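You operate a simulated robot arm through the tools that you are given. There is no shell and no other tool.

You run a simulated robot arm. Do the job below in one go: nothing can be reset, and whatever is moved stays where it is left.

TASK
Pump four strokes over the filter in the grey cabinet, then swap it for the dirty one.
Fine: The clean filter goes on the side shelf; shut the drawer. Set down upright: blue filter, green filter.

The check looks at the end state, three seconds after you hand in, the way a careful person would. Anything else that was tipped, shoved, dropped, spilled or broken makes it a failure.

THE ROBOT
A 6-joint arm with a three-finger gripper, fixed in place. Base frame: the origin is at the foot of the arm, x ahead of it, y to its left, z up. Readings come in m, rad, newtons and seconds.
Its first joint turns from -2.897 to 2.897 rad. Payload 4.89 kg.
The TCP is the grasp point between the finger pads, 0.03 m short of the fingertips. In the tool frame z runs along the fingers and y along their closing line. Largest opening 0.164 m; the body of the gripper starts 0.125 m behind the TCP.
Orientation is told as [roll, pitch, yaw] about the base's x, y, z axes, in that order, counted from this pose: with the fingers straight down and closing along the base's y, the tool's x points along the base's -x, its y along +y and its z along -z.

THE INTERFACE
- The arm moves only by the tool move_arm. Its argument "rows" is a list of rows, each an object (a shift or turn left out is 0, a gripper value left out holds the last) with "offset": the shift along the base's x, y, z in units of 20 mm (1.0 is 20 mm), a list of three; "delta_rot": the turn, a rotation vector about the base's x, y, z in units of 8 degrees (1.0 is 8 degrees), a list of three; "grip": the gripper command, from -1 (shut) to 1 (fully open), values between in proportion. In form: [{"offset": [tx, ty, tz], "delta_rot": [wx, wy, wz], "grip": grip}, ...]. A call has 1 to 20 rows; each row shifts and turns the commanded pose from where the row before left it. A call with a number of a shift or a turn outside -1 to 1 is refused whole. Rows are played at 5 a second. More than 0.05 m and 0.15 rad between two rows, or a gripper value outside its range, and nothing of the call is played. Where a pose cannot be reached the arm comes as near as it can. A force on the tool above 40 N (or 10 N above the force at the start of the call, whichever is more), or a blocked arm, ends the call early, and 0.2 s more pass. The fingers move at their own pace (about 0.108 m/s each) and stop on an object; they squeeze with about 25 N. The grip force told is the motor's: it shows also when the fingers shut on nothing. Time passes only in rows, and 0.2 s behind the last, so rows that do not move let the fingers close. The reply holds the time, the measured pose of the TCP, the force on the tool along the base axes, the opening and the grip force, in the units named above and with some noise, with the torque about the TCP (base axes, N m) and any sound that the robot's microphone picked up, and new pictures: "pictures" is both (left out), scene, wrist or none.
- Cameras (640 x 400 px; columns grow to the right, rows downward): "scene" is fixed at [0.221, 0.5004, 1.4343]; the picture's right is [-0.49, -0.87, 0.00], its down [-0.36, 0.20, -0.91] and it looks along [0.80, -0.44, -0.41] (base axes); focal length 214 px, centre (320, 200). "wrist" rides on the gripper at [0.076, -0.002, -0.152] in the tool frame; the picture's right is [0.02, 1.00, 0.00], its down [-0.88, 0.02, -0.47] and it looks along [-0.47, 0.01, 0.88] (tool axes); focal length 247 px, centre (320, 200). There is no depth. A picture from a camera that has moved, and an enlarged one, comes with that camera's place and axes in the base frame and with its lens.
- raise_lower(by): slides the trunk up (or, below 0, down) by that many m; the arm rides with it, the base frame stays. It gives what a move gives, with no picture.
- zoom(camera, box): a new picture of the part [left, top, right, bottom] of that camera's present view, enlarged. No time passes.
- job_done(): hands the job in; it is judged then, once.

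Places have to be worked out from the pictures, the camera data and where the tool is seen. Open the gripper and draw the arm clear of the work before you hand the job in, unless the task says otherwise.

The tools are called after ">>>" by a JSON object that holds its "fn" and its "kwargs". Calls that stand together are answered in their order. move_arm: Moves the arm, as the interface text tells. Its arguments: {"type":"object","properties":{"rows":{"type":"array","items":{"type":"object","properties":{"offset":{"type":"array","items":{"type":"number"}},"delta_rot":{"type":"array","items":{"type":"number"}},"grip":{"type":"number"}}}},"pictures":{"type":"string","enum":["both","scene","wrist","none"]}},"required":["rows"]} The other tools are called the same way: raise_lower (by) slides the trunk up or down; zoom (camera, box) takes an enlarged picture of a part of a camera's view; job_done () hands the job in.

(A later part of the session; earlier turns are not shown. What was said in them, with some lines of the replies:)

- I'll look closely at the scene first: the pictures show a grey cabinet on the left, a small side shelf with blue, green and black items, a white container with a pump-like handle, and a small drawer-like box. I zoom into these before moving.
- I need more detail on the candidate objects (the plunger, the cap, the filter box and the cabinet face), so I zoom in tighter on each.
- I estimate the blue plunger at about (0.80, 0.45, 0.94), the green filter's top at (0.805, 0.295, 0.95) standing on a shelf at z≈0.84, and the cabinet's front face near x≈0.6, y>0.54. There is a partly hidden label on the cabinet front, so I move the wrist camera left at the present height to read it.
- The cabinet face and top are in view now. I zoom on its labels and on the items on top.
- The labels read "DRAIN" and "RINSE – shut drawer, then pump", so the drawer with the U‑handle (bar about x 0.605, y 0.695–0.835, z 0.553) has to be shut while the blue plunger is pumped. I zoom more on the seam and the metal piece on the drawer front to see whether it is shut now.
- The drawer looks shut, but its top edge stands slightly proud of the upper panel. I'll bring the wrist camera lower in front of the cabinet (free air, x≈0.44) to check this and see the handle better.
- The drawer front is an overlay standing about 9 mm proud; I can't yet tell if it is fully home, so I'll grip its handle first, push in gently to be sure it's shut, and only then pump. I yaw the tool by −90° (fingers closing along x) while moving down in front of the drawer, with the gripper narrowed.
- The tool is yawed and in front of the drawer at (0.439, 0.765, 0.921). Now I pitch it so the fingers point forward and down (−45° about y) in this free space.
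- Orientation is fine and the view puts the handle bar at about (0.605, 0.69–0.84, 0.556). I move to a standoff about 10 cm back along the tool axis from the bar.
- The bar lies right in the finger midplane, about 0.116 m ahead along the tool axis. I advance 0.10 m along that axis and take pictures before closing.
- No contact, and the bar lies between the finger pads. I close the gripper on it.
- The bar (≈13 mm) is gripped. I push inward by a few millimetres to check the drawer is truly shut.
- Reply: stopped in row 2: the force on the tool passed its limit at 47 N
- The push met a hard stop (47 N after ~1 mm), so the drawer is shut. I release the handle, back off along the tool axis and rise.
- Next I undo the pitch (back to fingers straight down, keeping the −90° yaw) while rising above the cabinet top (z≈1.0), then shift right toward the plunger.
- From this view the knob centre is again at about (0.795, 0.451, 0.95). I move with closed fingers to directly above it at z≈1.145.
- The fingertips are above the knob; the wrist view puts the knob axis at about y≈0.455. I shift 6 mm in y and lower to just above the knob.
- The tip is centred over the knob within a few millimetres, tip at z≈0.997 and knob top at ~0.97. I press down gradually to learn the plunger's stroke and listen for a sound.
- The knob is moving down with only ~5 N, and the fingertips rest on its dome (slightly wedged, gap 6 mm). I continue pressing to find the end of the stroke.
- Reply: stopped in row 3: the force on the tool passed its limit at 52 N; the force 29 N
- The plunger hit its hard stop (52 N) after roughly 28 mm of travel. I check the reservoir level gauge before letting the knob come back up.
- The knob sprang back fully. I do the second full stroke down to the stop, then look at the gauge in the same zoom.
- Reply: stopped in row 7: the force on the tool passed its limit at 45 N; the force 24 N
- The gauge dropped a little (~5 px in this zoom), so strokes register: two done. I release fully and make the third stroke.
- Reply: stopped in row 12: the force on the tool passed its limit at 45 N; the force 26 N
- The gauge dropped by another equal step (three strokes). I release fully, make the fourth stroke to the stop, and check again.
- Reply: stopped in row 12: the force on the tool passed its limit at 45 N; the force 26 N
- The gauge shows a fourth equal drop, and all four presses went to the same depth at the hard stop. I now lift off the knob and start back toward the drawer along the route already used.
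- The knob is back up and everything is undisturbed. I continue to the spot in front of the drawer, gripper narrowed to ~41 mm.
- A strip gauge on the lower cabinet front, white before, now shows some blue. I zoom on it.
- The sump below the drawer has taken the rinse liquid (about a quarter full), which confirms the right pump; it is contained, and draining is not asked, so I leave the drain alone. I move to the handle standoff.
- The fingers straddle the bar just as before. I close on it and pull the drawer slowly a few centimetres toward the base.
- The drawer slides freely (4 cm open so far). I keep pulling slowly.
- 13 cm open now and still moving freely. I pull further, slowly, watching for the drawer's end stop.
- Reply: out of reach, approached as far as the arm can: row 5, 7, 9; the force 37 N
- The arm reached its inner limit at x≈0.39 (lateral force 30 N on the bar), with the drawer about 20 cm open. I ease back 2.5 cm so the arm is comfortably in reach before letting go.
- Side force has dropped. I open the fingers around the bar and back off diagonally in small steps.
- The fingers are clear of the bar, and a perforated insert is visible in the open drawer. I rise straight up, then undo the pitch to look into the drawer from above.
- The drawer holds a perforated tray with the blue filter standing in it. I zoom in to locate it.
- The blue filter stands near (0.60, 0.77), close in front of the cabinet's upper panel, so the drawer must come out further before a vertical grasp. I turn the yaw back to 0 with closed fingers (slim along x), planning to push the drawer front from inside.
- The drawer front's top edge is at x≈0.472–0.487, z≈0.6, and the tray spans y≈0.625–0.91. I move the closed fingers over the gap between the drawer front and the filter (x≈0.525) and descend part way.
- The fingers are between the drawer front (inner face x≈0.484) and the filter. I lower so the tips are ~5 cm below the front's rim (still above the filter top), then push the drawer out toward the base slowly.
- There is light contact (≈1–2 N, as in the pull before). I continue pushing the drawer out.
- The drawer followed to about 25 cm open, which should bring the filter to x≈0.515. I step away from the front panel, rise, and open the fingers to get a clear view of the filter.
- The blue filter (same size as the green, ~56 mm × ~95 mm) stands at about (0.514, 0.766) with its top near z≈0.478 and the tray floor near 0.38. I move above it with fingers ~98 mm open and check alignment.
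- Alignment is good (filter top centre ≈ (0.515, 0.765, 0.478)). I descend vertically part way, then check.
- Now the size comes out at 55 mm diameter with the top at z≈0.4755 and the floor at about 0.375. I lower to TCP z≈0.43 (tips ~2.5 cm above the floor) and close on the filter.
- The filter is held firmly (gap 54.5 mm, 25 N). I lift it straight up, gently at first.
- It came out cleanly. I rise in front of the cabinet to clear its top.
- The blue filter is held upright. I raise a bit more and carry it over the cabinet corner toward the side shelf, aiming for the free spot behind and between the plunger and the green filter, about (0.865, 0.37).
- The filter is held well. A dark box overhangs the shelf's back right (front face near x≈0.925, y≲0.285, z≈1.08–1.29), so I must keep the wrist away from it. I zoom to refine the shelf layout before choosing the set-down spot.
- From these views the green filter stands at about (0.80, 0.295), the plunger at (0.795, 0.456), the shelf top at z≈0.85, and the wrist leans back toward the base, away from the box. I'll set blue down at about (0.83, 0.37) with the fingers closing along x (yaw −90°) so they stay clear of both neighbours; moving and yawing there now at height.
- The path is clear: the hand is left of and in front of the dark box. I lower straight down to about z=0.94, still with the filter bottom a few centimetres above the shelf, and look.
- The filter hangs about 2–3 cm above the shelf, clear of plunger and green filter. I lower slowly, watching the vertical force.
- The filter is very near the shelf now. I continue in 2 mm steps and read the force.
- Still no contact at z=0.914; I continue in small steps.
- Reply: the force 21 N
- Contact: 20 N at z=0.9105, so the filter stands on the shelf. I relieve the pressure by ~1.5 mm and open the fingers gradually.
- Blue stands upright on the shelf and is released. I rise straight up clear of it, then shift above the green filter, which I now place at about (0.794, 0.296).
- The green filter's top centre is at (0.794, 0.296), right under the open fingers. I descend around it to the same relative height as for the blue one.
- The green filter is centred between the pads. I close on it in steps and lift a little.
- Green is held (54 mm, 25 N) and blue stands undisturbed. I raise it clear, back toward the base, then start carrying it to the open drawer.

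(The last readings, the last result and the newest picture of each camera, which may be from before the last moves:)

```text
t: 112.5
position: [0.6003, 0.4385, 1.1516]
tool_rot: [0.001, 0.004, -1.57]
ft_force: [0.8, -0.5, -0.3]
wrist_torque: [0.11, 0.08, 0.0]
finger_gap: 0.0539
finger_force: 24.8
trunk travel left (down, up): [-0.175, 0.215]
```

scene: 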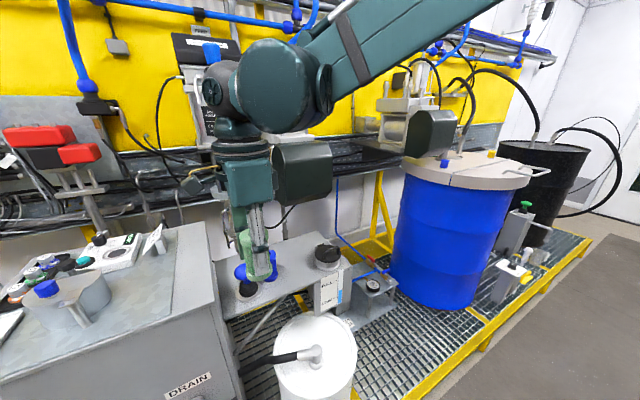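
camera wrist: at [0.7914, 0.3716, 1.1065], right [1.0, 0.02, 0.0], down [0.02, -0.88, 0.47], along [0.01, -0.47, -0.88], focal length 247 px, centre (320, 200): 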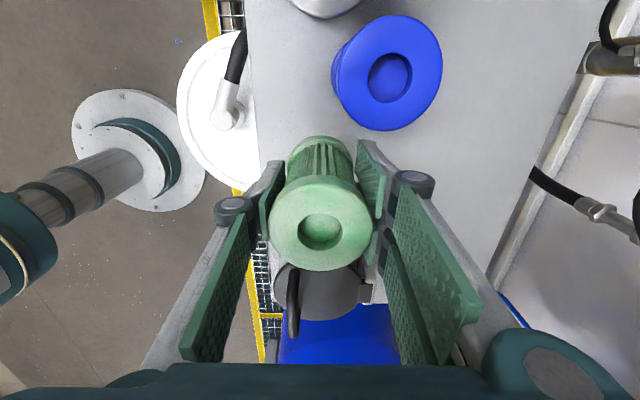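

I continue to the spot in front of the cabinet while turning the yaw back to 0.

>>> {"fn": "move_arm", "kwargs": {"rows": [{"offset": [-0.52, 0.88, 0], "delta_rot": [0, 0, 1]}, {"offset": [-0.52, 0.88, 0], "delta_rot": [0, 0, 1]}, {"offset": [-0.52, 0.88, 0], "delta_rot": [0, 0, 1]}, {"offset": [-0.52, 0.88, 0], "delta_rot": [0, 0, 1]}, {"offset": [-0.52, 0.88, 0], "delta_rot": [0, 0, 1]}, {"offset": [-0.52, 0.88, 0], "delta_rot": [0, 0, 1]}, {"offset": [-0.52, 0.88, 0], "delta_rot": [0, 0, 1]}, {"offset": [-0.52, 0.88, 0], "delta_rot": [0, 0, 1]}, {"offset": [-0.52, 0.88, 0], "delta_rot": [0, 0, 1]}, {"offset": [-0.52, 0.88, 0], "delta_rot": [0, 0, 1]}, {"offset": [-0.52, 0.88, 0], "delta_rot": [0, 0, 1]}, {"offset": [-0.52, 0.88, 0], "delta_rot": [0, 0, 0.25]}, {"offset": [-0.52, 0.88, 0]}, {"offset": [-0.52, 0.88, 0]}], "pictures": "both"}}

>>> {"fn": "zoom", "kwargs": {"camera": "scene", "box": [200, 220, 360, 320]}}

```text
t: 115.5
position: [0.4541, 0.6859, 1.1517]
tool_rot: [-0.001, 0.005, 0.003]
ft_force: [0.2, -0.9, 0.1]
wrist_torque: [0.08, 0.02, 0.0]
finger_gap: 0.0541
finger_force: 24.8
trunk travel left (down, up): [-0.175, 0.215]
camera wrist: at [0.3775, 0.6838, 1.3052], right [-0.02, 1.0, 0.0], down [0.88, 0.02, 0.47], along [0.47, 0.01, -0.88], focal length 247 px, centre (320, 200)
```

scene: 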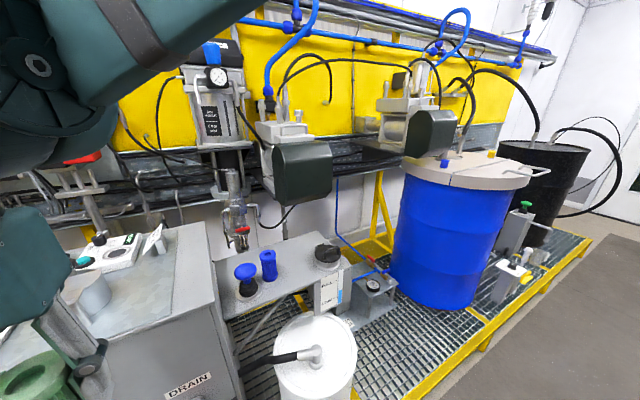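
wrist: 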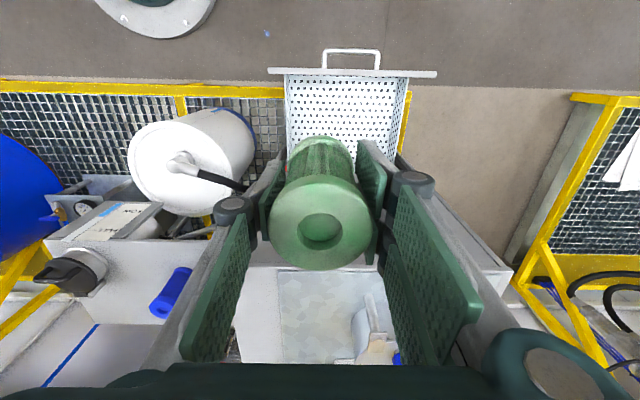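

```text
4.00 times, centred on (280, 270) of scene
camera zoom: at [0.221, 0.5004, 1.4343], right [-0.49, -0.87, 0.0], down [-0.36, 0.2, -0.91], along [0.8, -0.44, -0.41], focal length 858 px, centre (480, -80)
```

zoom: 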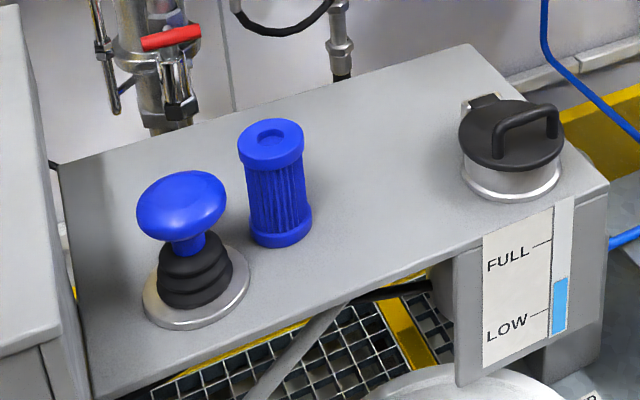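

Blue stands nicely and the drawer is still open. I bring the green filter down above the tray to (0.514, 0.766).

>>> {"fn": "move_arm", "kwargs": {"rows": [{"offset": [0.15, 0.2, -0.95]}, {"offset": [0.15, 0.2, -0.95]}, {"offset": [0.15, 0.2, -0.95]}, {"offset": [0.15, 0.2, -0.95]}, {"offset": [0.15, 0.2, -0.95]}, {"offset": [0.15, 0.2, -0.95]}, {"offset": [0.15, 0.2, -0.95]}, {"offset": [0.15, 0.2, -0.95]}, {"offset": [0.15, 0.2, -0.95]}, {"offset": [0.15, 0.2, -0.95]}, {"offset": [0.15, 0.2, -0.95]}, {"offset": [0.15, 0.2, -0.95]}, {"offset": [0.15, 0.2, -0.95]}, {"offset": [0.15, 0.2, -0.95]}, {"offset": [0.15, 0.2, -0.95]}, {"offset": [0.15, 0.2, -0.95]}, {"offset": [0.15, 0.2, -0.95]}, {"offset": [0.15, 0.2, -0.95]}, {"offset": [0.15, 0.2, -0.95]}, {"offset": [0.15, 0.2, -0.95]}], "pictures": "wrist"}}

```text
t: 119.7
position: [0.5142, 0.7664, 0.7735]
tool_rot: [0.0, 0.004, -0.001]
ft_force: [-0.6, -0.4, 0.1]
wrist_torque: [0.05, -0.05, 0.02]
finger_gap: 0.0541
finger_force: 25.2
trunk travel left (down, up): [-0.175, 0.215]
camera wrist: at [0.4375, 0.7644, 0.9254], right [-0.02, 1.0, 0.0], down [0.88, 0.02, 0.47], along [0.47, 0.01, -0.88], focal length 247 px, centre (320, 200)
```

wrist: 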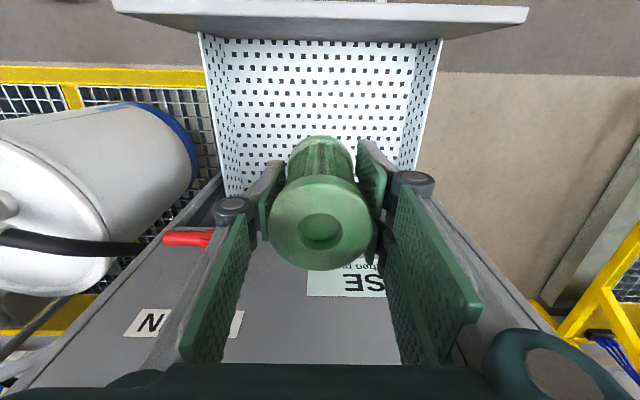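

Same line as the lift-out. I lower to about z=0.47 and then go slowly to the expected contact near 0.433.

>>> {"fn": "move_arm", "kwargs": {"rows": [{"offset": [0, 0, -0.95]}, {"offset": [0, 0, -0.95]}, {"offset": [0, 0, -0.95]}, {"offset": [0, 0, -0.95]}, {"offset": [0, 0, -0.95]}, {"offset": [0, 0, -0.95]}, {"offset": [0, 0, -0.95]}, {"offset": [0, 0, -0.95]}, {"offset": [0, 0, -0.95]}, {"offset": [0, 0, -0.95]}, {"offset": [0, 0, -0.95]}, {"offset": [0, 0, -0.95]}, {"offset": [0, 0, -0.95]}, {"offset": [0, 0, -0.9]}, {"offset": [0, 0, -0.7]}, {"offset": [0, 0, -0.6]}, {"offset": [0, 0, -0.5]}], "pictures": "wrist"}}

```text
t: 123.3
position: [0.5151, 0.7667, 0.4696]
tool_rot: [0.0, 0.002, 0.0]
ft_force: [0.1, -0.9, 0.0]
wrist_torque: [-0.01, 0.01, 0.0]
finger_gap: 0.0543
finger_force: 25.2
trunk travel left (down, up): [-0.175, 0.215]
camera wrist: at [0.4378, 0.7646, 0.6238], right [-0.02, 1.0, 0.0], down [0.88, 0.02, 0.47], along [0.47, 0.01, -0.88], focal length 247 px, centre (320, 200)
```

wrist: 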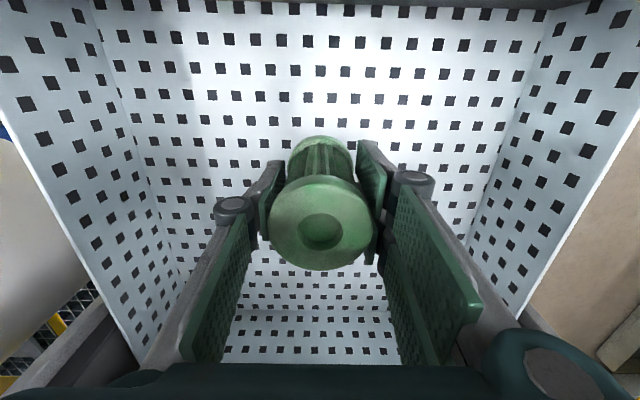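

Everything is aligned inside the tray. I go down in small steps toward contact.

>>> {"fn": "move_arm", "kwargs": {"rows": [{"offset": [0, 0, -0.4]}, {"offset": [0, 0, -0.4]}, {"offset": [0, 0, -0.3]}, {"offset": [0, 0, -0.2]}, {"offset": [0, 0, -0.15]}, {"offset": [0, 0, -0.1]}, {"offset": [0, 0, -0.1]}], "pictures": "none"}}

```text
t: 124.9
position: [0.5139, 0.7669, 0.4377]
tool_rot: [0.0, 0.003, 0.002]
ft_force: [0.4, 0.0, -1.3]
wrist_torque: [0.03, -0.01, 0.03]
finger_gap: 0.0542
finger_force: 24.4
trunk travel left (down, up): [-0.175, 0.215]
```

No contact yet at 0.4377. I continue with 1.5–2 mm steps.

>>> {"fn": "move_arm", "kwargs": {"rows": [{"offset": [0, 0, -0.08]}, {"offset": [0, 0, -0.08]}, {"offset": [0, 0, -0.08]}], "pictures": "none"}}

```text
t: 125.7
position: [0.5137, 0.7663, 0.4327]
tool_rot: [0.001, 0.003, 0.001]
ft_force: [0.1, 0.8, -0.8]
wrist_torque: [-0.04, -0.03, 0.01]
finger_gap: 0.0541
finger_force: 24.4
trunk travel left (down, up): [-0.175, 0.215]
```

>>> {"fn": "move_arm", "kwargs": {"rows": [{"offset": [0, 0, -0.08]}, {"offset": [0, 0, -0.08]}], "pictures": "none"}}

```text
t: 126.3
position: [0.5134, 0.7656, 0.4302]
tool_rot: [0.0, 0.004, -0.002]
ft_force: [0.4, 1.8, 9.2]
wrist_torque: [-0.19, -0.05, -0.01]
finger_gap: 0.0544
finger_force: 25.1
trunk travel left (down, up): [-0.175, 0.215]
```

Contact: 9 N at z=0.430, so the green filter is standing on the tray floor. I relieve slightly and open the fingers gradually.

>>> {"fn": "move_arm", "kwargs": {"rows": [{"offset": [0, 0, 0.03]}, {"grip": -0.32}, {"grip": -0.3}, {"grip": -0.25}, {"grip": -0.15}, {"grip": 0.0}], "pictures": "wrist"}}

```text
t: 127.7
position: [0.5145, 0.7657, 0.4304]
tool_rot: [-0.001, 0.004, 0.001]
ft_force: [-0.1, -0.1, -0.1]
wrist_torque: [0.01, -0.02, 0.02]
finger_gap: 0.0819
finger_force: 0.1
trunk travel left (down, up): [-0.175, 0.215]
camera wrist: at [0.4375, 0.7645, 0.5836], right [-0.02, 1.0, 0.0], down [0.88, 0.02, 0.47], along [0.47, 0.01, -0.88], focal length 247 px, centre (320, 200)
```

wrist: 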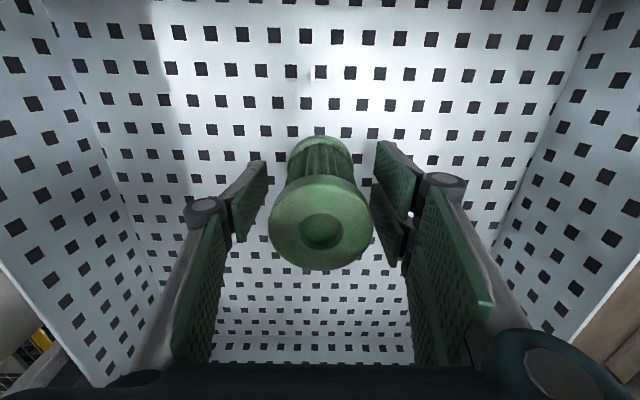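

Green stands upright in the tray, released. I rise straight out of the drawer and take a look.

>>> {"fn": "move_arm", "kwargs": {"rows": [{"offset": [0, 0, 0.3]}, {"offset": [0, 0, 0.5]}, {"offset": [0, 0, 0.8]}, {"offset": [0, 0, 0.9]}, {"offset": [0, 0, 0.9]}, {"offset": [0, 0, 0.9]}, {"offset": [0, 0, 0.9]}, {"offset": [0, 0, 0.9]}, {"offset": [0, 0, 0.9]}, {"offset": [0, 0, 0.9]}, {"offset": [0, 0, 0.9]}, {"offset": [0, 0, 0.9]}, {"offset": [-0.2, 0, 0.9]}, {"offset": [-0.4, 0, 0.9]}, {"offset": [-0.5, 0, 0.9]}, {"offset": [-0.5, 0, 0.9]}, {"offset": [-0.5, 0, 0.9]}, {"offset": [-0.5, 0, 0.9]}], "pictures": "wrist"}}

>>> {"fn": "zoom", "kwargs": {"camera": "wrist", "box": [200, 40, 440, 220]}}

```text
t: 131.5
position: [0.4611, 0.7665, 0.7316]
tool_rot: [0.001, 0.003, 0.0]
ft_force: [-0.3, -0.5, 0.0]
wrist_torque: [-0.06, 0.08, 0.06]
finger_gap: 0.0819
finger_force: 0.1
trunk travel left (down, up): [-0.175, 0.215]
camera wrist: at [0.3858, 0.7643, 0.8855], right [-0.02, 1.0, 0.0], down [0.88, 0.02, 0.47], along [0.47, 0.01, -0.88], focal length 247 px, centre (320, 200)
```

wrist: 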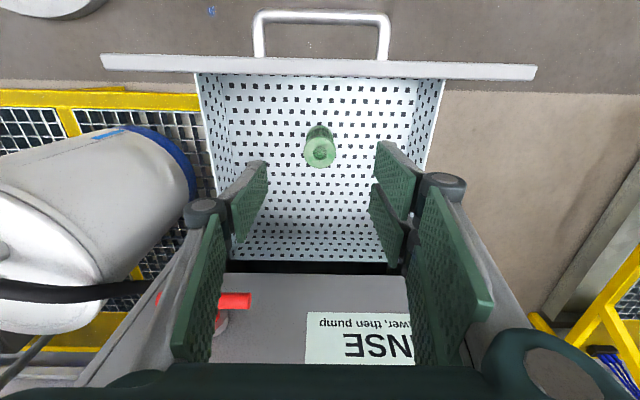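

```text
2.22 times, centred on (320, 130) of wrist
camera zoom: at [0.3858, 0.7643, 0.8855], right [-0.02, 1.0, 0.0], down [0.88, 0.02, 0.47], along [0.47, 0.01, -0.88], focal length 549 px, centre (320, 356)
```

zoom: 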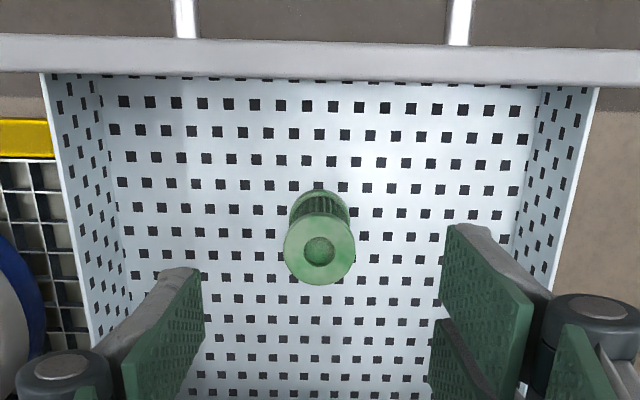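

Green stands in the tray and the drawer front plate spans x≈0.376–0.391. To shut it I'll grip the front plate's top edge (fingers closing along x), so I yaw −90° here and position above the edge.

>>> {"fn": "move_arm", "kwargs": {"rows": [{"offset": [-0.3, 0, 0], "delta_rot": [0, 0, -1], "grip": -0.35}, {"offset": [-0.3, 0, 0], "delta_rot": [0, 0, -1]}, {"offset": [-0.3, 0, 0], "delta_rot": [0, 0, -1]}, {"offset": [-0.3, 0, 0], "delta_rot": [0, 0, -1]}, {"offset": [-0.3, 0, 0], "delta_rot": [0, 0, -1]}, {"offset": [-0.3, 0, 0], "delta_rot": [0, 0, -1]}, {"offset": [-0.3, 0, 0], "delta_rot": [0, 0, -1]}, {"offset": [-0.3, 0, 0], "delta_rot": [0, 0, -1]}, {"offset": [-0.3, 0, 0], "delta_rot": [0, 0, -1]}, {"offset": [-0.3, 0, 0], "delta_rot": [0, 0, -1]}, {"offset": [-0.3, 0, 0], "delta_rot": [0, 0, -1]}, {"offset": [-0.5, 0, 0], "delta_rot": [0, 0, -0.25]}], "pictures": "wrist"}}

>>> {"fn": "zoom", "kwargs": {"camera": "wrist", "box": [220, 60, 460, 240]}}

```text
t: 134.1
position: [0.3869, 0.7661, 0.731]
tool_rot: [0.0, 0.004, -1.572]
ft_force: [0.5, -0.2, 0.2]
wrist_torque: [-0.02, 0.06, 0.01]
finger_gap: 0.0532
finger_force: 0.1
trunk travel left (down, up): [-0.175, 0.215]
camera wrist: at [0.3837, 0.8424, 0.8854], right [1.0, 0.02, 0.0], down [0.02, -0.88, 0.47], along [0.01, -0.47, -0.88], focal length 247 px, centre (320, 200)
```

wrist: 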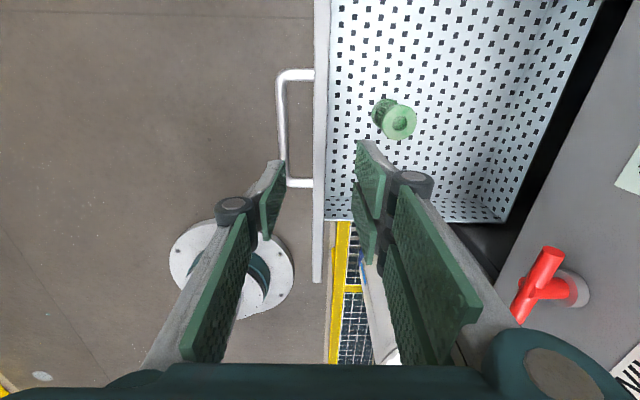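

```text
2.22 times, centred on (340, 150) of wrist
camera zoom: at [0.3837, 0.8424, 0.8854], right [1.0, 0.02, 0.0], down [0.02, -0.88, 0.47], along [0.01, -0.47, -0.88], focal length 549 px, centre (276, 311)
```

zoom: 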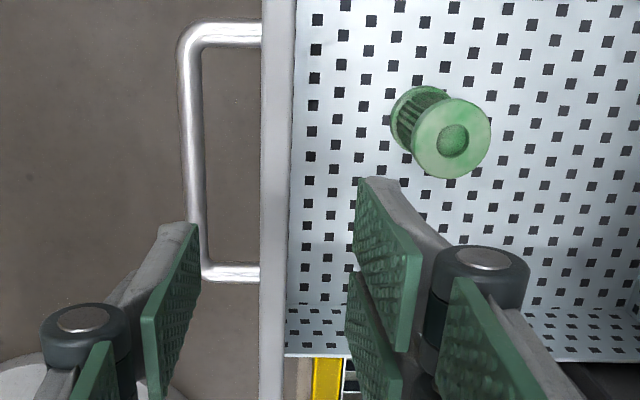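

The plate's top edge lies between the fingers (centre x≈0.385). I descend to TCP z≈0.60 so the pads straddle the plate's upper 3 cm, above the handle bar.

>>> {"fn": "move_arm", "kwargs": {"rows": [{"offset": [-0.08, 0, -0.9]}, {"offset": [0, 0, -0.9]}, {"offset": [0, 0, -0.9]}, {"offset": [0, 0, -0.9]}, {"offset": [0, 0, -0.9]}, {"offset": [0, 0, -0.9]}, {"offset": [0, 0, -0.9]}, {"offset": [0, 0, -0.2]}], "pictures": "wrist"}}

```text
t: 135.9
position: [0.3835, 0.7651, 0.6024]
tool_rot: [0.001, 0.003, -1.571]
ft_force: [-0.7, -0.1, 0.9]
wrist_torque: [-0.02, -0.01, -0.02]
finger_gap: 0.0533
finger_force: 0.0
trunk travel left (down, up): [-0.175, 0.215]
camera wrist: at [0.3819, 0.8424, 0.7555], right [1.0, 0.02, 0.0], down [0.02, -0.88, 0.47], along [0.01, -0.47, -0.88], focal length 247 px, centre (320, 200)
```

wrist: 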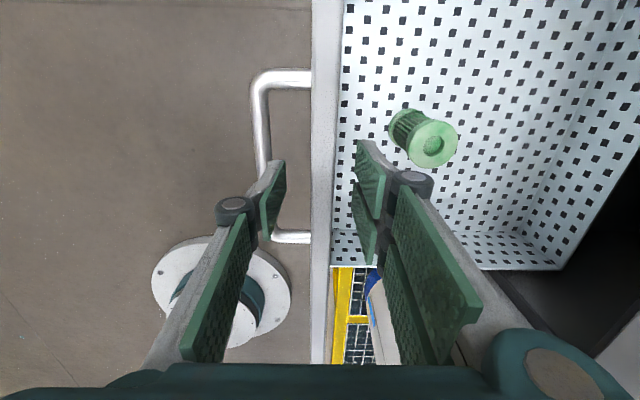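

The plate is between the pads with no contact force. I close on it.

>>> {"fn": "move_arm", "kwargs": {"rows": [{"grip": -0.6}, {"grip": -1}, {"grip": -1}], "pictures": "wrist"}}

```text
t: 136.7
position: [0.3852, 0.7658, 0.6014]
tool_rot: [0.0, 0.004, -1.571]
ft_force: [0.3, -1.7, -3.2]
wrist_torque: [0.14, -0.02, -0.28]
finger_gap: 0.0148
finger_force: 44.9
trunk travel left (down, up): [-0.175, 0.215]
camera wrist: at [0.382, 0.8424, 0.7554], right [1.0, 0.02, 0.0], down [0.02, -0.88, 0.47], along [0.01, -0.47, -0.88], focal length 247 px, centre (320, 200)
```

wrist: 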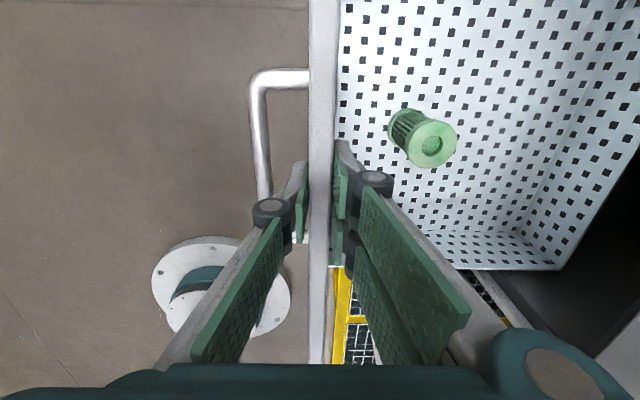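

The plate is gripped (14.8 mm). I push the drawer in slowly with a gentle ramp to about x=0.535, which keeps the gripper body short of the cabinet's panel.

>>> {"fn": "move_arm", "kwargs": {"rows": [{"offset": [0.1, 0, 0]}, {"offset": [0.2, 0, 0]}, {"offset": [0.3, 0, 0]}, {"offset": [0.4, 0, 0]}, {"offset": [0.4, 0, 0]}, {"offset": [0.4, 0, 0]}, {"offset": [0.4, 0, 0]}, {"offset": [0.4, 0, 0]}, {"offset": [0.4, 0, 0]}, {"offset": [0.4, 0, 0]}, {"offset": [0.4, 0, 0]}, {"offset": [0.4, 0, 0]}, {"offset": [0.4, 0, 0]}, {"offset": [0.4, 0, 0]}, {"offset": [0.4, 0, 0]}, {"offset": [0.4, 0, 0]}, {"offset": [0.4, 0, 0]}, {"offset": [0.3, 0, 0]}, {"offset": [0.2, 0, 0]}, {"offset": [0.1, 0, 0]}], "pictures": "wrist"}}

```text
t: 140.9
position: [0.5203, 0.7665, 0.6025]
tool_rot: [0.001, 0.004, -1.57]
ft_force: [-1.9, 8.3, -3.4]
wrist_torque: [0.49, 0.1, -0.26]
finger_gap: 0.0148
finger_force: 45.2
trunk travel left (down, up): [-0.175, 0.215]
camera wrist: at [0.5181, 0.8423, 0.7555], right [1.0, 0.02, 0.0], down [0.02, -0.88, 0.47], along [0.01, -0.47, -0.88], focal length 247 px, centre (320, 200)
```

wrist: 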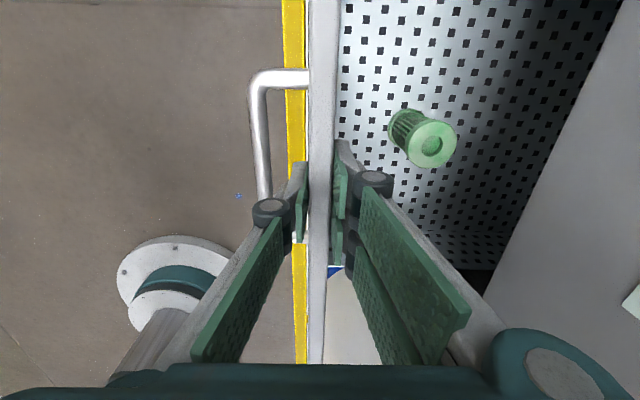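

The drawer is now within ~13.6 cm of shut and the green filter still stands upright. I release the plate, rise, and go back to the tilted pose for the final push on the handle.

>>> {"fn": "move_arm", "kwargs": {"rows": [{"grip": -0.35}, {"grip": -0.35}, {"offset": [0, 0, 0.5]}, {"offset": [0, 0, 0.9]}, {"offset": [0, 0, 0.9]}, {"offset": [0, 0, 0.9]}, {"offset": [0, 0, 0.9]}, {"offset": [-0.5, 0, 0.9]}, {"offset": [-0.7, 0, 0.9]}, {"offset": [-0.7, 0, 0.9]}, {"offset": [-0.7, 0, 0.9]}, {"offset": [-0.7, 0, 0.9]}, {"offset": [-0.7, 0, 0.9]}, {"offset": [-0.7, 0, 0.9]}], "pictures": "wrist"}}

>>> {"fn": "move_arm", "kwargs": {"rows": [{"offset": [-0.2, 0, 0], "delta_rot": [0, -1, 0], "grip": -0.5}, {"offset": [-0.2, 0, 0], "delta_rot": [0, -1, 0]}, {"offset": [-0.2, 0, 0], "delta_rot": [0, -1, 0]}, {"offset": [-0.2, 0, 0], "delta_rot": [0, -1, 0]}, {"offset": [-0.2, 0, 0], "delta_rot": [0, -1, 0]}, {"offset": [-0.2, 0, 0], "delta_rot": [0, -0.625, 0]}], "pictures": "wrist"}}

```text
t: 143.9
position: [0.4274, 0.7653, 0.8113]
tool_rot: [0.0, 0.004, -1.571]
ft_force: [0.7, 0.3, 0.5]
wrist_torque: [-0.06, 0.08, -0.01]
finger_gap: 0.0534
finger_force: 0.1
trunk travel left (down, up): [-0.175, 0.215]
camera wrist: at [0.4248, 0.8419, 0.9645], right [1.0, 0.02, 0.0], down [0.02, -0.88, 0.47], along [0.01, -0.47, -0.88], focal length 247 px, centre (320, 200)
```

wrist: 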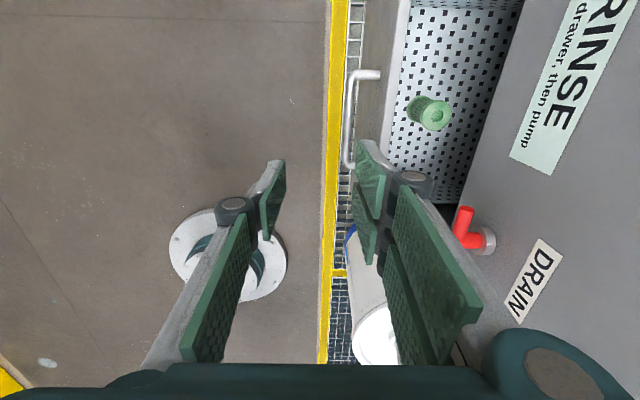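

```text
t: 145.3
position: [0.4025, 0.7656, 0.8116]
tool_rot: [0.786, 0.001, -1.57]
ft_force: [0.9, 0.0, 0.9]
wrist_torque: [0.07, 0.12, 0.05]
finger_gap: 0.0412
finger_force: 0.0
trunk travel left (down, up): [-0.175, 0.215]
camera wrist: at [0.2924, 0.8419, 0.9178], right [0.71, 0.02, 0.71], down [-0.32, -0.88, 0.35], along [0.63, -0.47, -0.62], focal length 247 px, centre (320, 200)
```

wrist: 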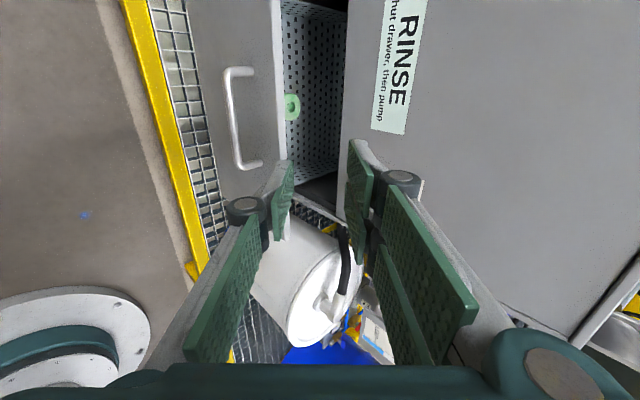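

The bar is now at about x≈0.473, z≈0.556. I descend to the standoff 10 cm back along the tool axis and verify alignment.

>>> {"fn": "move_arm", "kwargs": {"rows": [{"offset": [-0.05, 0, -0.87]}, {"offset": [-0.05, 0, -0.87]}, {"offset": [-0.05, 0, -0.87]}, {"offset": [-0.05, 0, -0.87]}, {"offset": [-0.05, 0, -0.87]}, {"offset": [-0.05, 0, -0.87]}, {"offset": [-0.05, 0, -0.87]}, {"offset": [-0.05, 0, -0.87]}, {"offset": [-0.05, 0, -0.87]}, {"offset": [-0.05, 0, -0.87]}], "pictures": "wrist"}}

```text
t: 147.5
position: [0.3938, 0.7649, 0.6362]
tool_rot: [0.784, 0.001, -1.568]
ft_force: [-0.7, 0.4, 0.7]
wrist_torque: [0.08, 0.04, 0.08]
finger_gap: 0.0411
finger_force: 0.0
trunk travel left (down, up): [-0.175, 0.215]
camera wrist: at [0.2826, 0.8418, 0.744], right [0.71, 0.02, 0.71], down [-0.32, -0.88, 0.35], along [0.63, -0.47, -0.62], focal length 247 px, centre (320, 200)
```

wrist: 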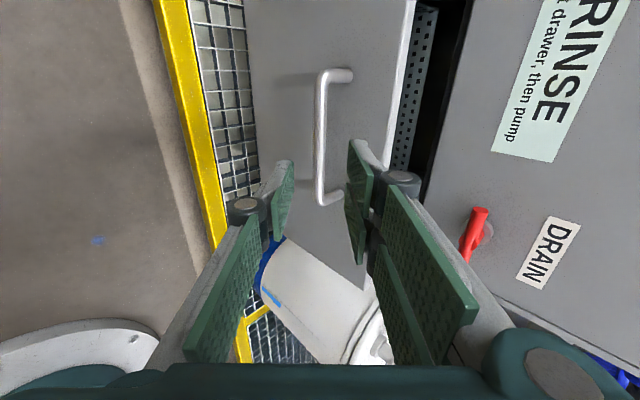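

The picture matches the earlier standoff exactly, so the same 0.1 m diagonal advance puts the bar between the pads; I advance and close on it.

>>> {"fn": "move_arm", "kwargs": {"rows": [{"offset": [0.6, 0, -0.6]}, {"offset": [0.6, 0, -0.6]}, {"offset": [0.6, 0, -0.6]}, {"offset": [0.6, 0, -0.6]}, {"offset": [0.6, 0, -0.6]}, {"offset": [0.5, 0, -0.5]}, {"grip": -0.7}, {"grip": -1}, {"grip": -1}], "pictures": "wrist"}}

```text
t: 149.5
position: [0.4642, 0.7656, 0.5674]
tool_rot: [0.786, 0.003, -1.569]
ft_force: [2.4, -2.7, -5.3]
wrist_torque: [-0.41, 0.02, 0.68]
finger_gap: 0.0128
finger_force: 44.9
trunk travel left (down, up): [-0.175, 0.215]
camera wrist: at [0.3532, 0.8421, 0.6735], right [0.71, 0.02, 0.71], down [-0.32, -0.88, 0.35], along [0.63, -0.47, -0.62], focal length 247 px, centre (320, 200)
```

wrist: 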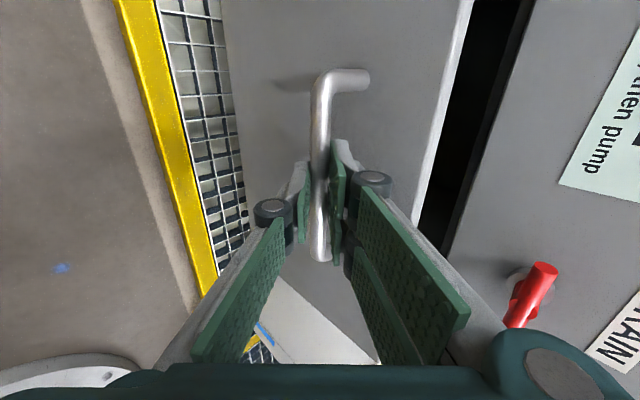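

The handle is gripped. I push the drawer in with a gentle ramp, slowing near the end.

>>> {"fn": "move_arm", "kwargs": {"rows": [{"offset": [0.1, 0, 0]}, {"offset": [0.2, 0, 0]}, {"offset": [0.3, 0, 0]}, {"offset": [0.4, 0, 0]}, {"offset": [0.4, 0, 0]}, {"offset": [0.4, 0, 0]}, {"offset": [0.4, 0, 0]}, {"offset": [0.4, 0, 0]}, {"offset": [0.4, 0, 0]}, {"offset": [0.4, 0, 0]}, {"offset": [0.4, 0, 0]}, {"offset": [0.4, 0, 0]}, {"offset": [0.4, 0, 0]}, {"offset": [0.4, 0, 0]}, {"offset": [0.4, 0, 0]}, {"offset": [0.3, 0, 0]}, {"offset": [0.2, 0, 0]}, {"offset": [0.15, 0, 0]}, {"offset": [0.1, 0, 0]}], "pictures": "wrist"}}

```text
t: 153.5
position: [0.5866, 0.7653, 0.5657]
tool_rot: [0.785, 0.001, -1.568]
ft_force: [-2.2, -19.6, -10.7]
wrist_torque: [-0.79, 0.16, 0.28]
finger_gap: 0.013
finger_force: 45.2
trunk travel left (down, up): [-0.175, 0.215]
camera wrist: at [0.4756, 0.8421, 0.6736], right [0.71, 0.02, 0.71], down [-0.32, -0.88, 0.35], along [0.63, -0.47, -0.62], focal length 247 px, centre (320, 200)
```

wrist: 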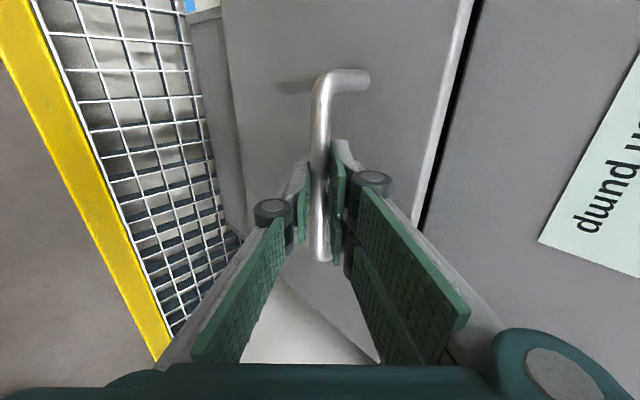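

Nearly shut (about 8 mm to go). I finish with 2 mm steps until it meets the stop.

>>> {"fn": "move_arm", "kwargs": {"rows": [{"offset": [0.1, 0, 0]}, {"offset": [0.1, 0, 0]}, {"offset": [0.1, 0, 0]}, {"offset": [0.1, 0, 0]}, {"offset": [0.1, 0, 0]}, {"offset": [0.1, 0, 0]}], "pictures": "wrist"}}

>>> {"fn": "zoom", "kwargs": {"camera": "wrist", "box": [380, 0, 540, 200]}}

```text
t: 154.9
position: [0.597, 0.766, 0.5658]
tool_rot: [0.784, 0.0, -1.567]
ft_force: [-21.0, -26.6, -15.4]
wrist_torque: [-0.93, 0.4, 0.1]
finger_gap: 0.0131
finger_force: 45.2
trunk travel left (down, up): [-0.175, 0.215]
camera wrist: at [0.4866, 0.8422, 0.6737], right [0.71, 0.02, 0.71], down [-0.32, -0.88, 0.35], along [0.63, -0.47, -0.62], focal length 247 px, centre (320, 200)
```

wrist: 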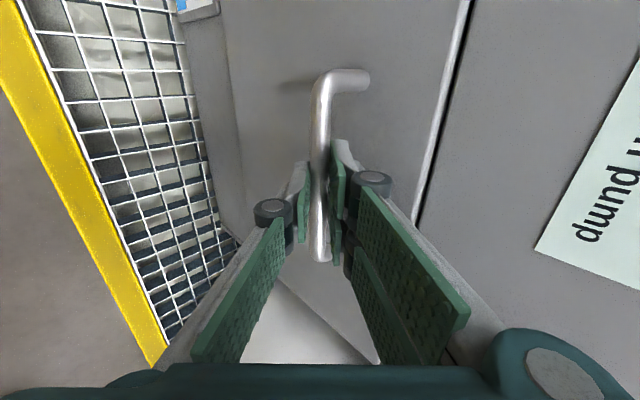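

```text
2.00 times, centred on (460, 100) of wrist
camera zoom: at [0.4866, 0.8422, 0.6737], right [0.71, 0.02, 0.71], down [-0.32, -0.88, 0.35], along [0.63, -0.47, -0.62], focal length 494 px, centre (40, 400)
```

zoom: 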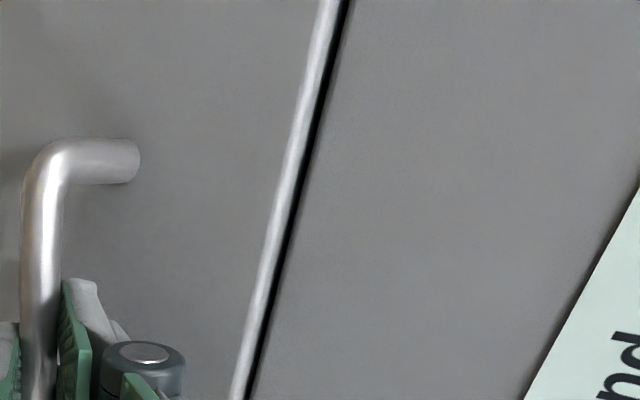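

The drawer is back at its original shut position (x≈0.597, 21 N resistance, same seam as at the start). I press once more to be sure, then release.

>>> {"fn": "move_arm", "kwargs": {"rows": [{"offset": [0.08, 0, 0]}, {"offset": [0.08, 0, 0]}], "pictures": "none"}}

>>> {"fn": "move_arm", "kwargs": {"rows": [{"grip": -0.5}, {"grip": -0.5}, {"grip": -0.5}], "pictures": "wrist"}}

```text
t: 155.3
position: [0.5968, 0.7663, 0.5662]
tool_rot: [0.784, -0.002, -1.567]
ft_force: [-3.3, -0.5, 0.7]
wrist_torque: [-0.39, 0.02, 0.52]
finger_gap: 0.013
finger_force: 45.5
trunk travel left (down, up): [-0.175, 0.215]
stopped in row 1: the force on the tool passed its limit at 50 N (the readings are from after the stop); the commanded pose is now the measured one
```

```text
t: 156.1
position: [0.5951, 0.7658, 0.566]
tool_rot: [0.786, 0.0, -1.568]
ft_force: [-0.5, 2.2, 0.5]
wrist_torque: [-0.03, 0.01, -0.01]
finger_gap: 0.0409
finger_force: 0.1
trunk travel left (down, up): [-0.175, 0.215]
camera wrist: at [0.487, 0.8422, 0.6736], right [0.71, 0.02, 0.71], down [-0.32, -0.88, 0.35], along [0.63, -0.47, -0.62], focal length 247 px, centre (320, 200)
```

wrist: 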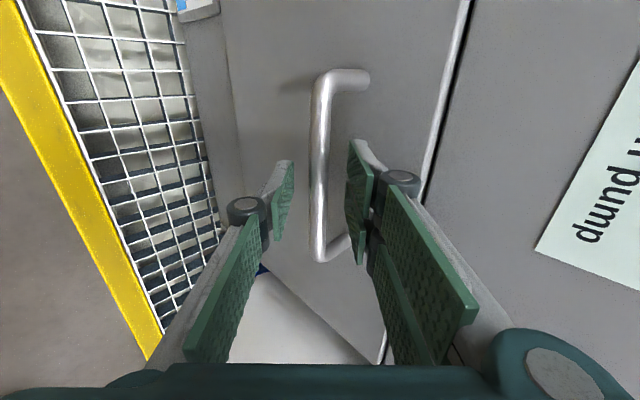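

The drawer is shut at the hard stop and the handle is free. I back off along the tool axis and rise well clear.

>>> {"fn": "move_arm", "kwargs": {"rows": [{"offset": [-0.5, 0, 0.5]}, {"offset": [-0.6, 0, 0.6]}, {"offset": [-0.6, 0, 0.6]}, {"offset": [-0.6, 0, 0.6]}, {"offset": [-0.6, 0, 0.6]}, {"offset": [-0.6, 0, 0.6]}, {"offset": [-0.4, 0, 0.95]}, {"offset": [-0.3, 0, 0.95]}, {"offset": [-0.3, 0, 0.95]}, {"offset": [-0.3, 0, 0.95]}, {"offset": [-0.3, 0, 0.95]}, {"offset": [-0.3, 0, 0.95]}, {"offset": [-0.3, 0, 0.95]}, {"offset": [-0.3, 0, 0.95]}, {"offset": [-0.3, 0, 0.95]}, {"offset": [-0.3, 0, 0.95]}, {"offset": [-0.3, 0, 0.95]}], "pictures": "none"}}

>>> {"fn": "move_arm", "kwargs": {"rows": [{"offset": [0, 0, 0.9], "delta_rot": [0, 1, 0]}, {"offset": [0, 0, 0.9], "delta_rot": [0, 1, 0]}, {"offset": [0, 0, 0.9], "delta_rot": [0, 1, 0]}, {"offset": [0, 0, 0.9], "delta_rot": [0, 1, 0]}, {"offset": [0, 0, 0.9], "delta_rot": [0, 1, 0]}, {"offset": [0, 0, 0.9], "delta_rot": [0, 0.62, 0]}, {"offset": [0, -0.6, 0.95]}, {"offset": [0, -0.6, 0.95]}, {"offset": [0, -0.6, 0.95]}, {"offset": [0, -0.6, 0.95]}, {"offset": [0, -0.6, 0.95]}, {"offset": [0, -0.6, 0.95]}, {"offset": [0, -0.6, 0.95]}, {"offset": [0, -0.6, 0.95]}, {"offset": [0, -0.6, 0.95]}, {"offset": [0, -0.6, 0.95]}], "pictures": "both"}}

```text
t: 159.7
position: [0.4597, 0.7656, 0.8446]
tool_rot: [0.783, 0.0, -1.567]
ft_force: [0.2, 1.0, -0.4]
wrist_torque: [-0.06, -0.01, -0.07]
finger_gap: 0.041
finger_force: 0.0
trunk travel left (down, up): [-0.175, 0.215]
```

```text
t: 163.1
position: [0.4593, 0.6458, 1.1433]
tool_rot: [-0.002, 0.002, -1.57]
ft_force: [0.5, 0.3, 0.0]
wrist_torque: [-0.09, 0.02, 0.02]
finger_gap: 0.0411
finger_force: 0.0
trunk travel left (down, up): [-0.175, 0.215]
camera wrist: at [0.4568, 0.7226, 1.2962], right [1.0, 0.02, 0.0], down [0.02, -0.88, 0.47], along [0.01, -0.47, -0.88], focal length 247 px, centre (320, 200)
```

scene: 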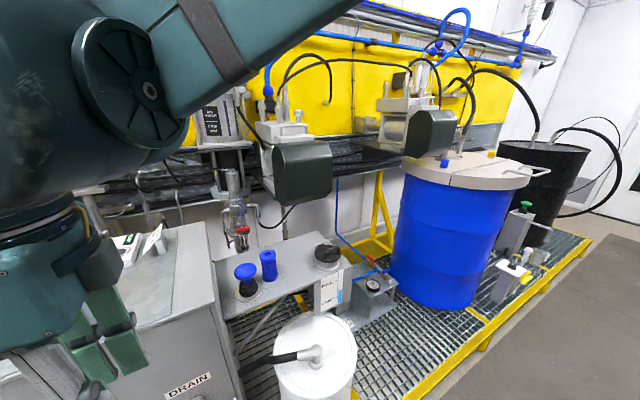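
wrist: 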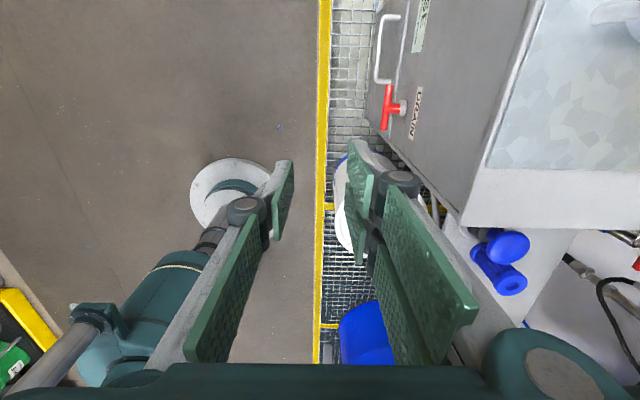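

Everything looks in order. I turn the yaw back, open the gripper and retreat to roughly the start pose for a final check of the whole scene.

>>> {"fn": "move_arm", "kwargs": {"rows": [{"offset": [0, -0.95, 0.53], "delta_rot": [0, 0, 1], "grip": 1}, {"offset": [0, -0.95, 0.53], "delta_rot": [0, 0, 1]}, {"offset": [0, -0.95, 0.53], "delta_rot": [0, 0, 1]}, {"offset": [0, -0.95, 0.53], "delta_rot": [0, 0, 1]}, {"offset": [0, -0.95, 0.53], "delta_rot": [0, 0, 1]}, {"offset": [0, -0.95, 0.53], "delta_rot": [0, 0, 1]}, {"offset": [0, -0.95, 0.53], "delta_rot": [0, 0, 1]}, {"offset": [0, -0.95, 0.53], "delta_rot": [0, 0, 1]}, {"offset": [0, -0.95, 0.53], "delta_rot": [0, 0, 1]}, {"offset": [0, -0.95, 0.53], "delta_rot": [0, 0, 1]}, {"offset": [0, -0.95, 0.53], "delta_rot": [0, 0, 1]}, {"offset": [0, -0.95, 0.53], "delta_rot": [0, 0, 0.25]}, {"offset": [0, -0.95, 0.53]}, {"offset": [0, -0.95, 0.53]}, {"offset": [0, -0.95, 0.53]}], "pictures": "both"}}

>>> {"fn": "zoom", "kwargs": {"camera": "scene", "box": [200, 220, 360, 320]}}

>>> {"fn": "zoom", "kwargs": {"camera": "wrist", "box": [340, 90, 500, 210]}}

>>> {"fn": "zoom", "kwargs": {"camera": "scene", "box": [0, 220, 240, 400]}}

```text
t: 166.3
position: [0.459, 0.3604, 1.3008]
tool_rot: [-0.001, 0.003, 0.001]
ft_force: [0.6, 0.5, 0.5]
wrist_torque: [-0.13, 0.11, 0.02]
finger_gap: 0.1638
finger_force: 0.1
trunk travel left (down, up): [-0.175, 0.215]
camera wrist: at [0.3817, 0.3599, 1.4545], right [-0.02, 1.0, 0.0], down [0.88, 0.02, 0.47], along [0.47, 0.01, -0.88], focal length 247 px, centre (320, 200)
```

scene: 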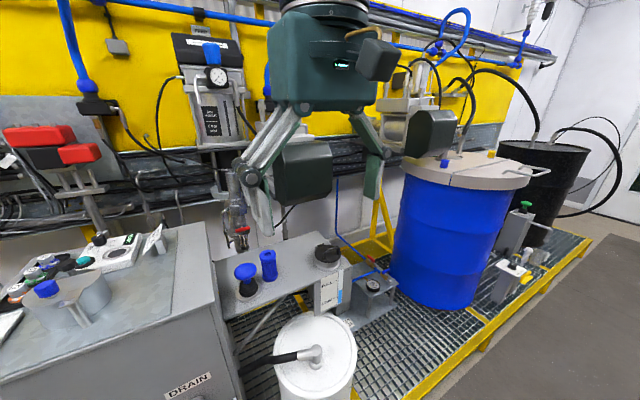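
wrist: 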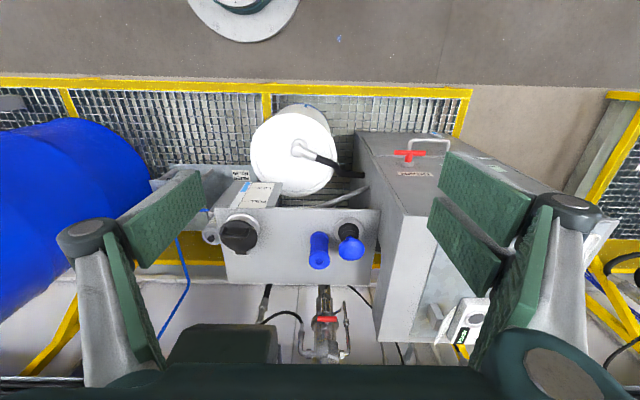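

```text
4.00 times, centred on (280, 270) of scene
camera zoom: at [0.221, 0.5004, 1.4343], right [-0.49, -0.87, 0.0], down [-0.36, 0.2, -0.91], along [0.8, -0.44, -0.41], focal length 858 px, centre (480, -80)
```

zoom: 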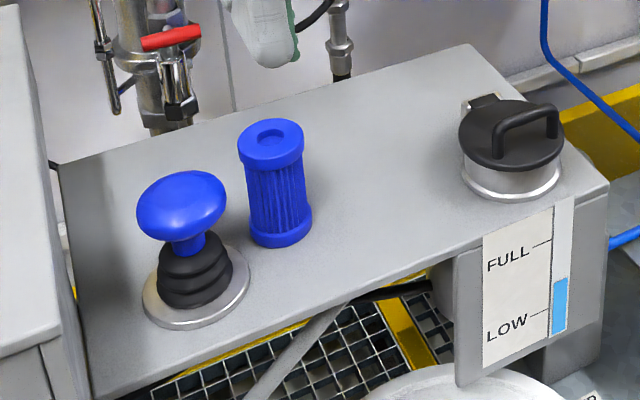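

```text
3.33 times, centred on (420, 150) of wrist
camera zoom: at [0.3817, 0.3599, 1.4545], right [-0.02, 1.0, 0.0], down [0.88, 0.02, 0.47], along [0.47, 0.01, -0.88], focal length 823 px, centre (-13, 367)
```

zoom: 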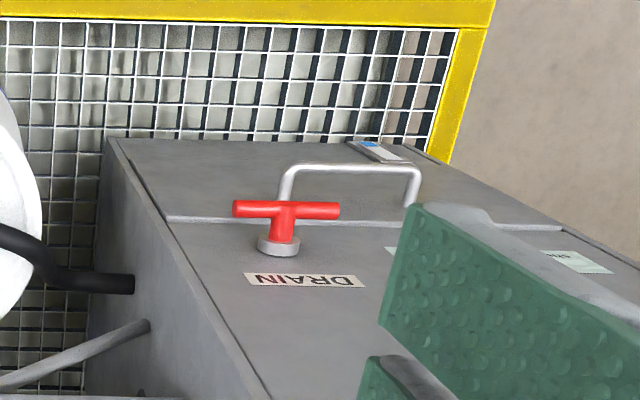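

```text
2.22 times, centred on (120, 310) of scene
camera zoom: at [0.221, 0.5004, 1.4343], right [-0.49, -0.87, 0.0], down [-0.36, 0.2, -0.91], along [0.8, -0.44, -0.41], focal length 477 px, centre (764, -44)
```

zoom: 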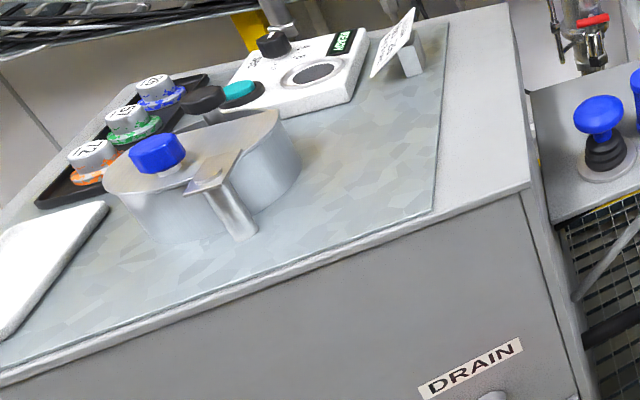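

The final pictures show the blue filter upright on the side shelf and the drawer shut, with the green filter last seen upright in its tray. The drain handle, plunger and everything else are undisturbed, the gripper is open and the arm is clear, so I hand the job in.

>>> {"fn": "job_done", "kwargs": {}}

```text
The job is handed in.
```

I pumped four strokes over the blue filter in the grey cabinet, then swapped it for the green one. The job is handed in; I have not seen the result of the check.

- **Pumping:** With the drawer shut, I pressed the blue plunger to its stop four times. The reservoir gauge fell by an equal step on strokes two to four. I have no exact before-and-after gauge reading for the first stroke, but it went to the same depth and stop as the others.
- **Blue filter:** The rinsed, clean one stands upright on the side shelf, between the plunger and the place where the green one stood.
- **Green filter:** The dirty one stands upright in the drawer tray, where the blue one was. I last saw it upright with the drawer part open, before the final slow push.
- **Drawer:** It is pushed in to its stop.
- **Rinse liquid:** Some collected in the sump below the drawer, and its gauge shows roughly a quarter to a third full. Draining was not asked for, so I left the drain handle alone.

In the last pictures nothing else was moved or knocked. The gripper is open and the arm is clear of the work.
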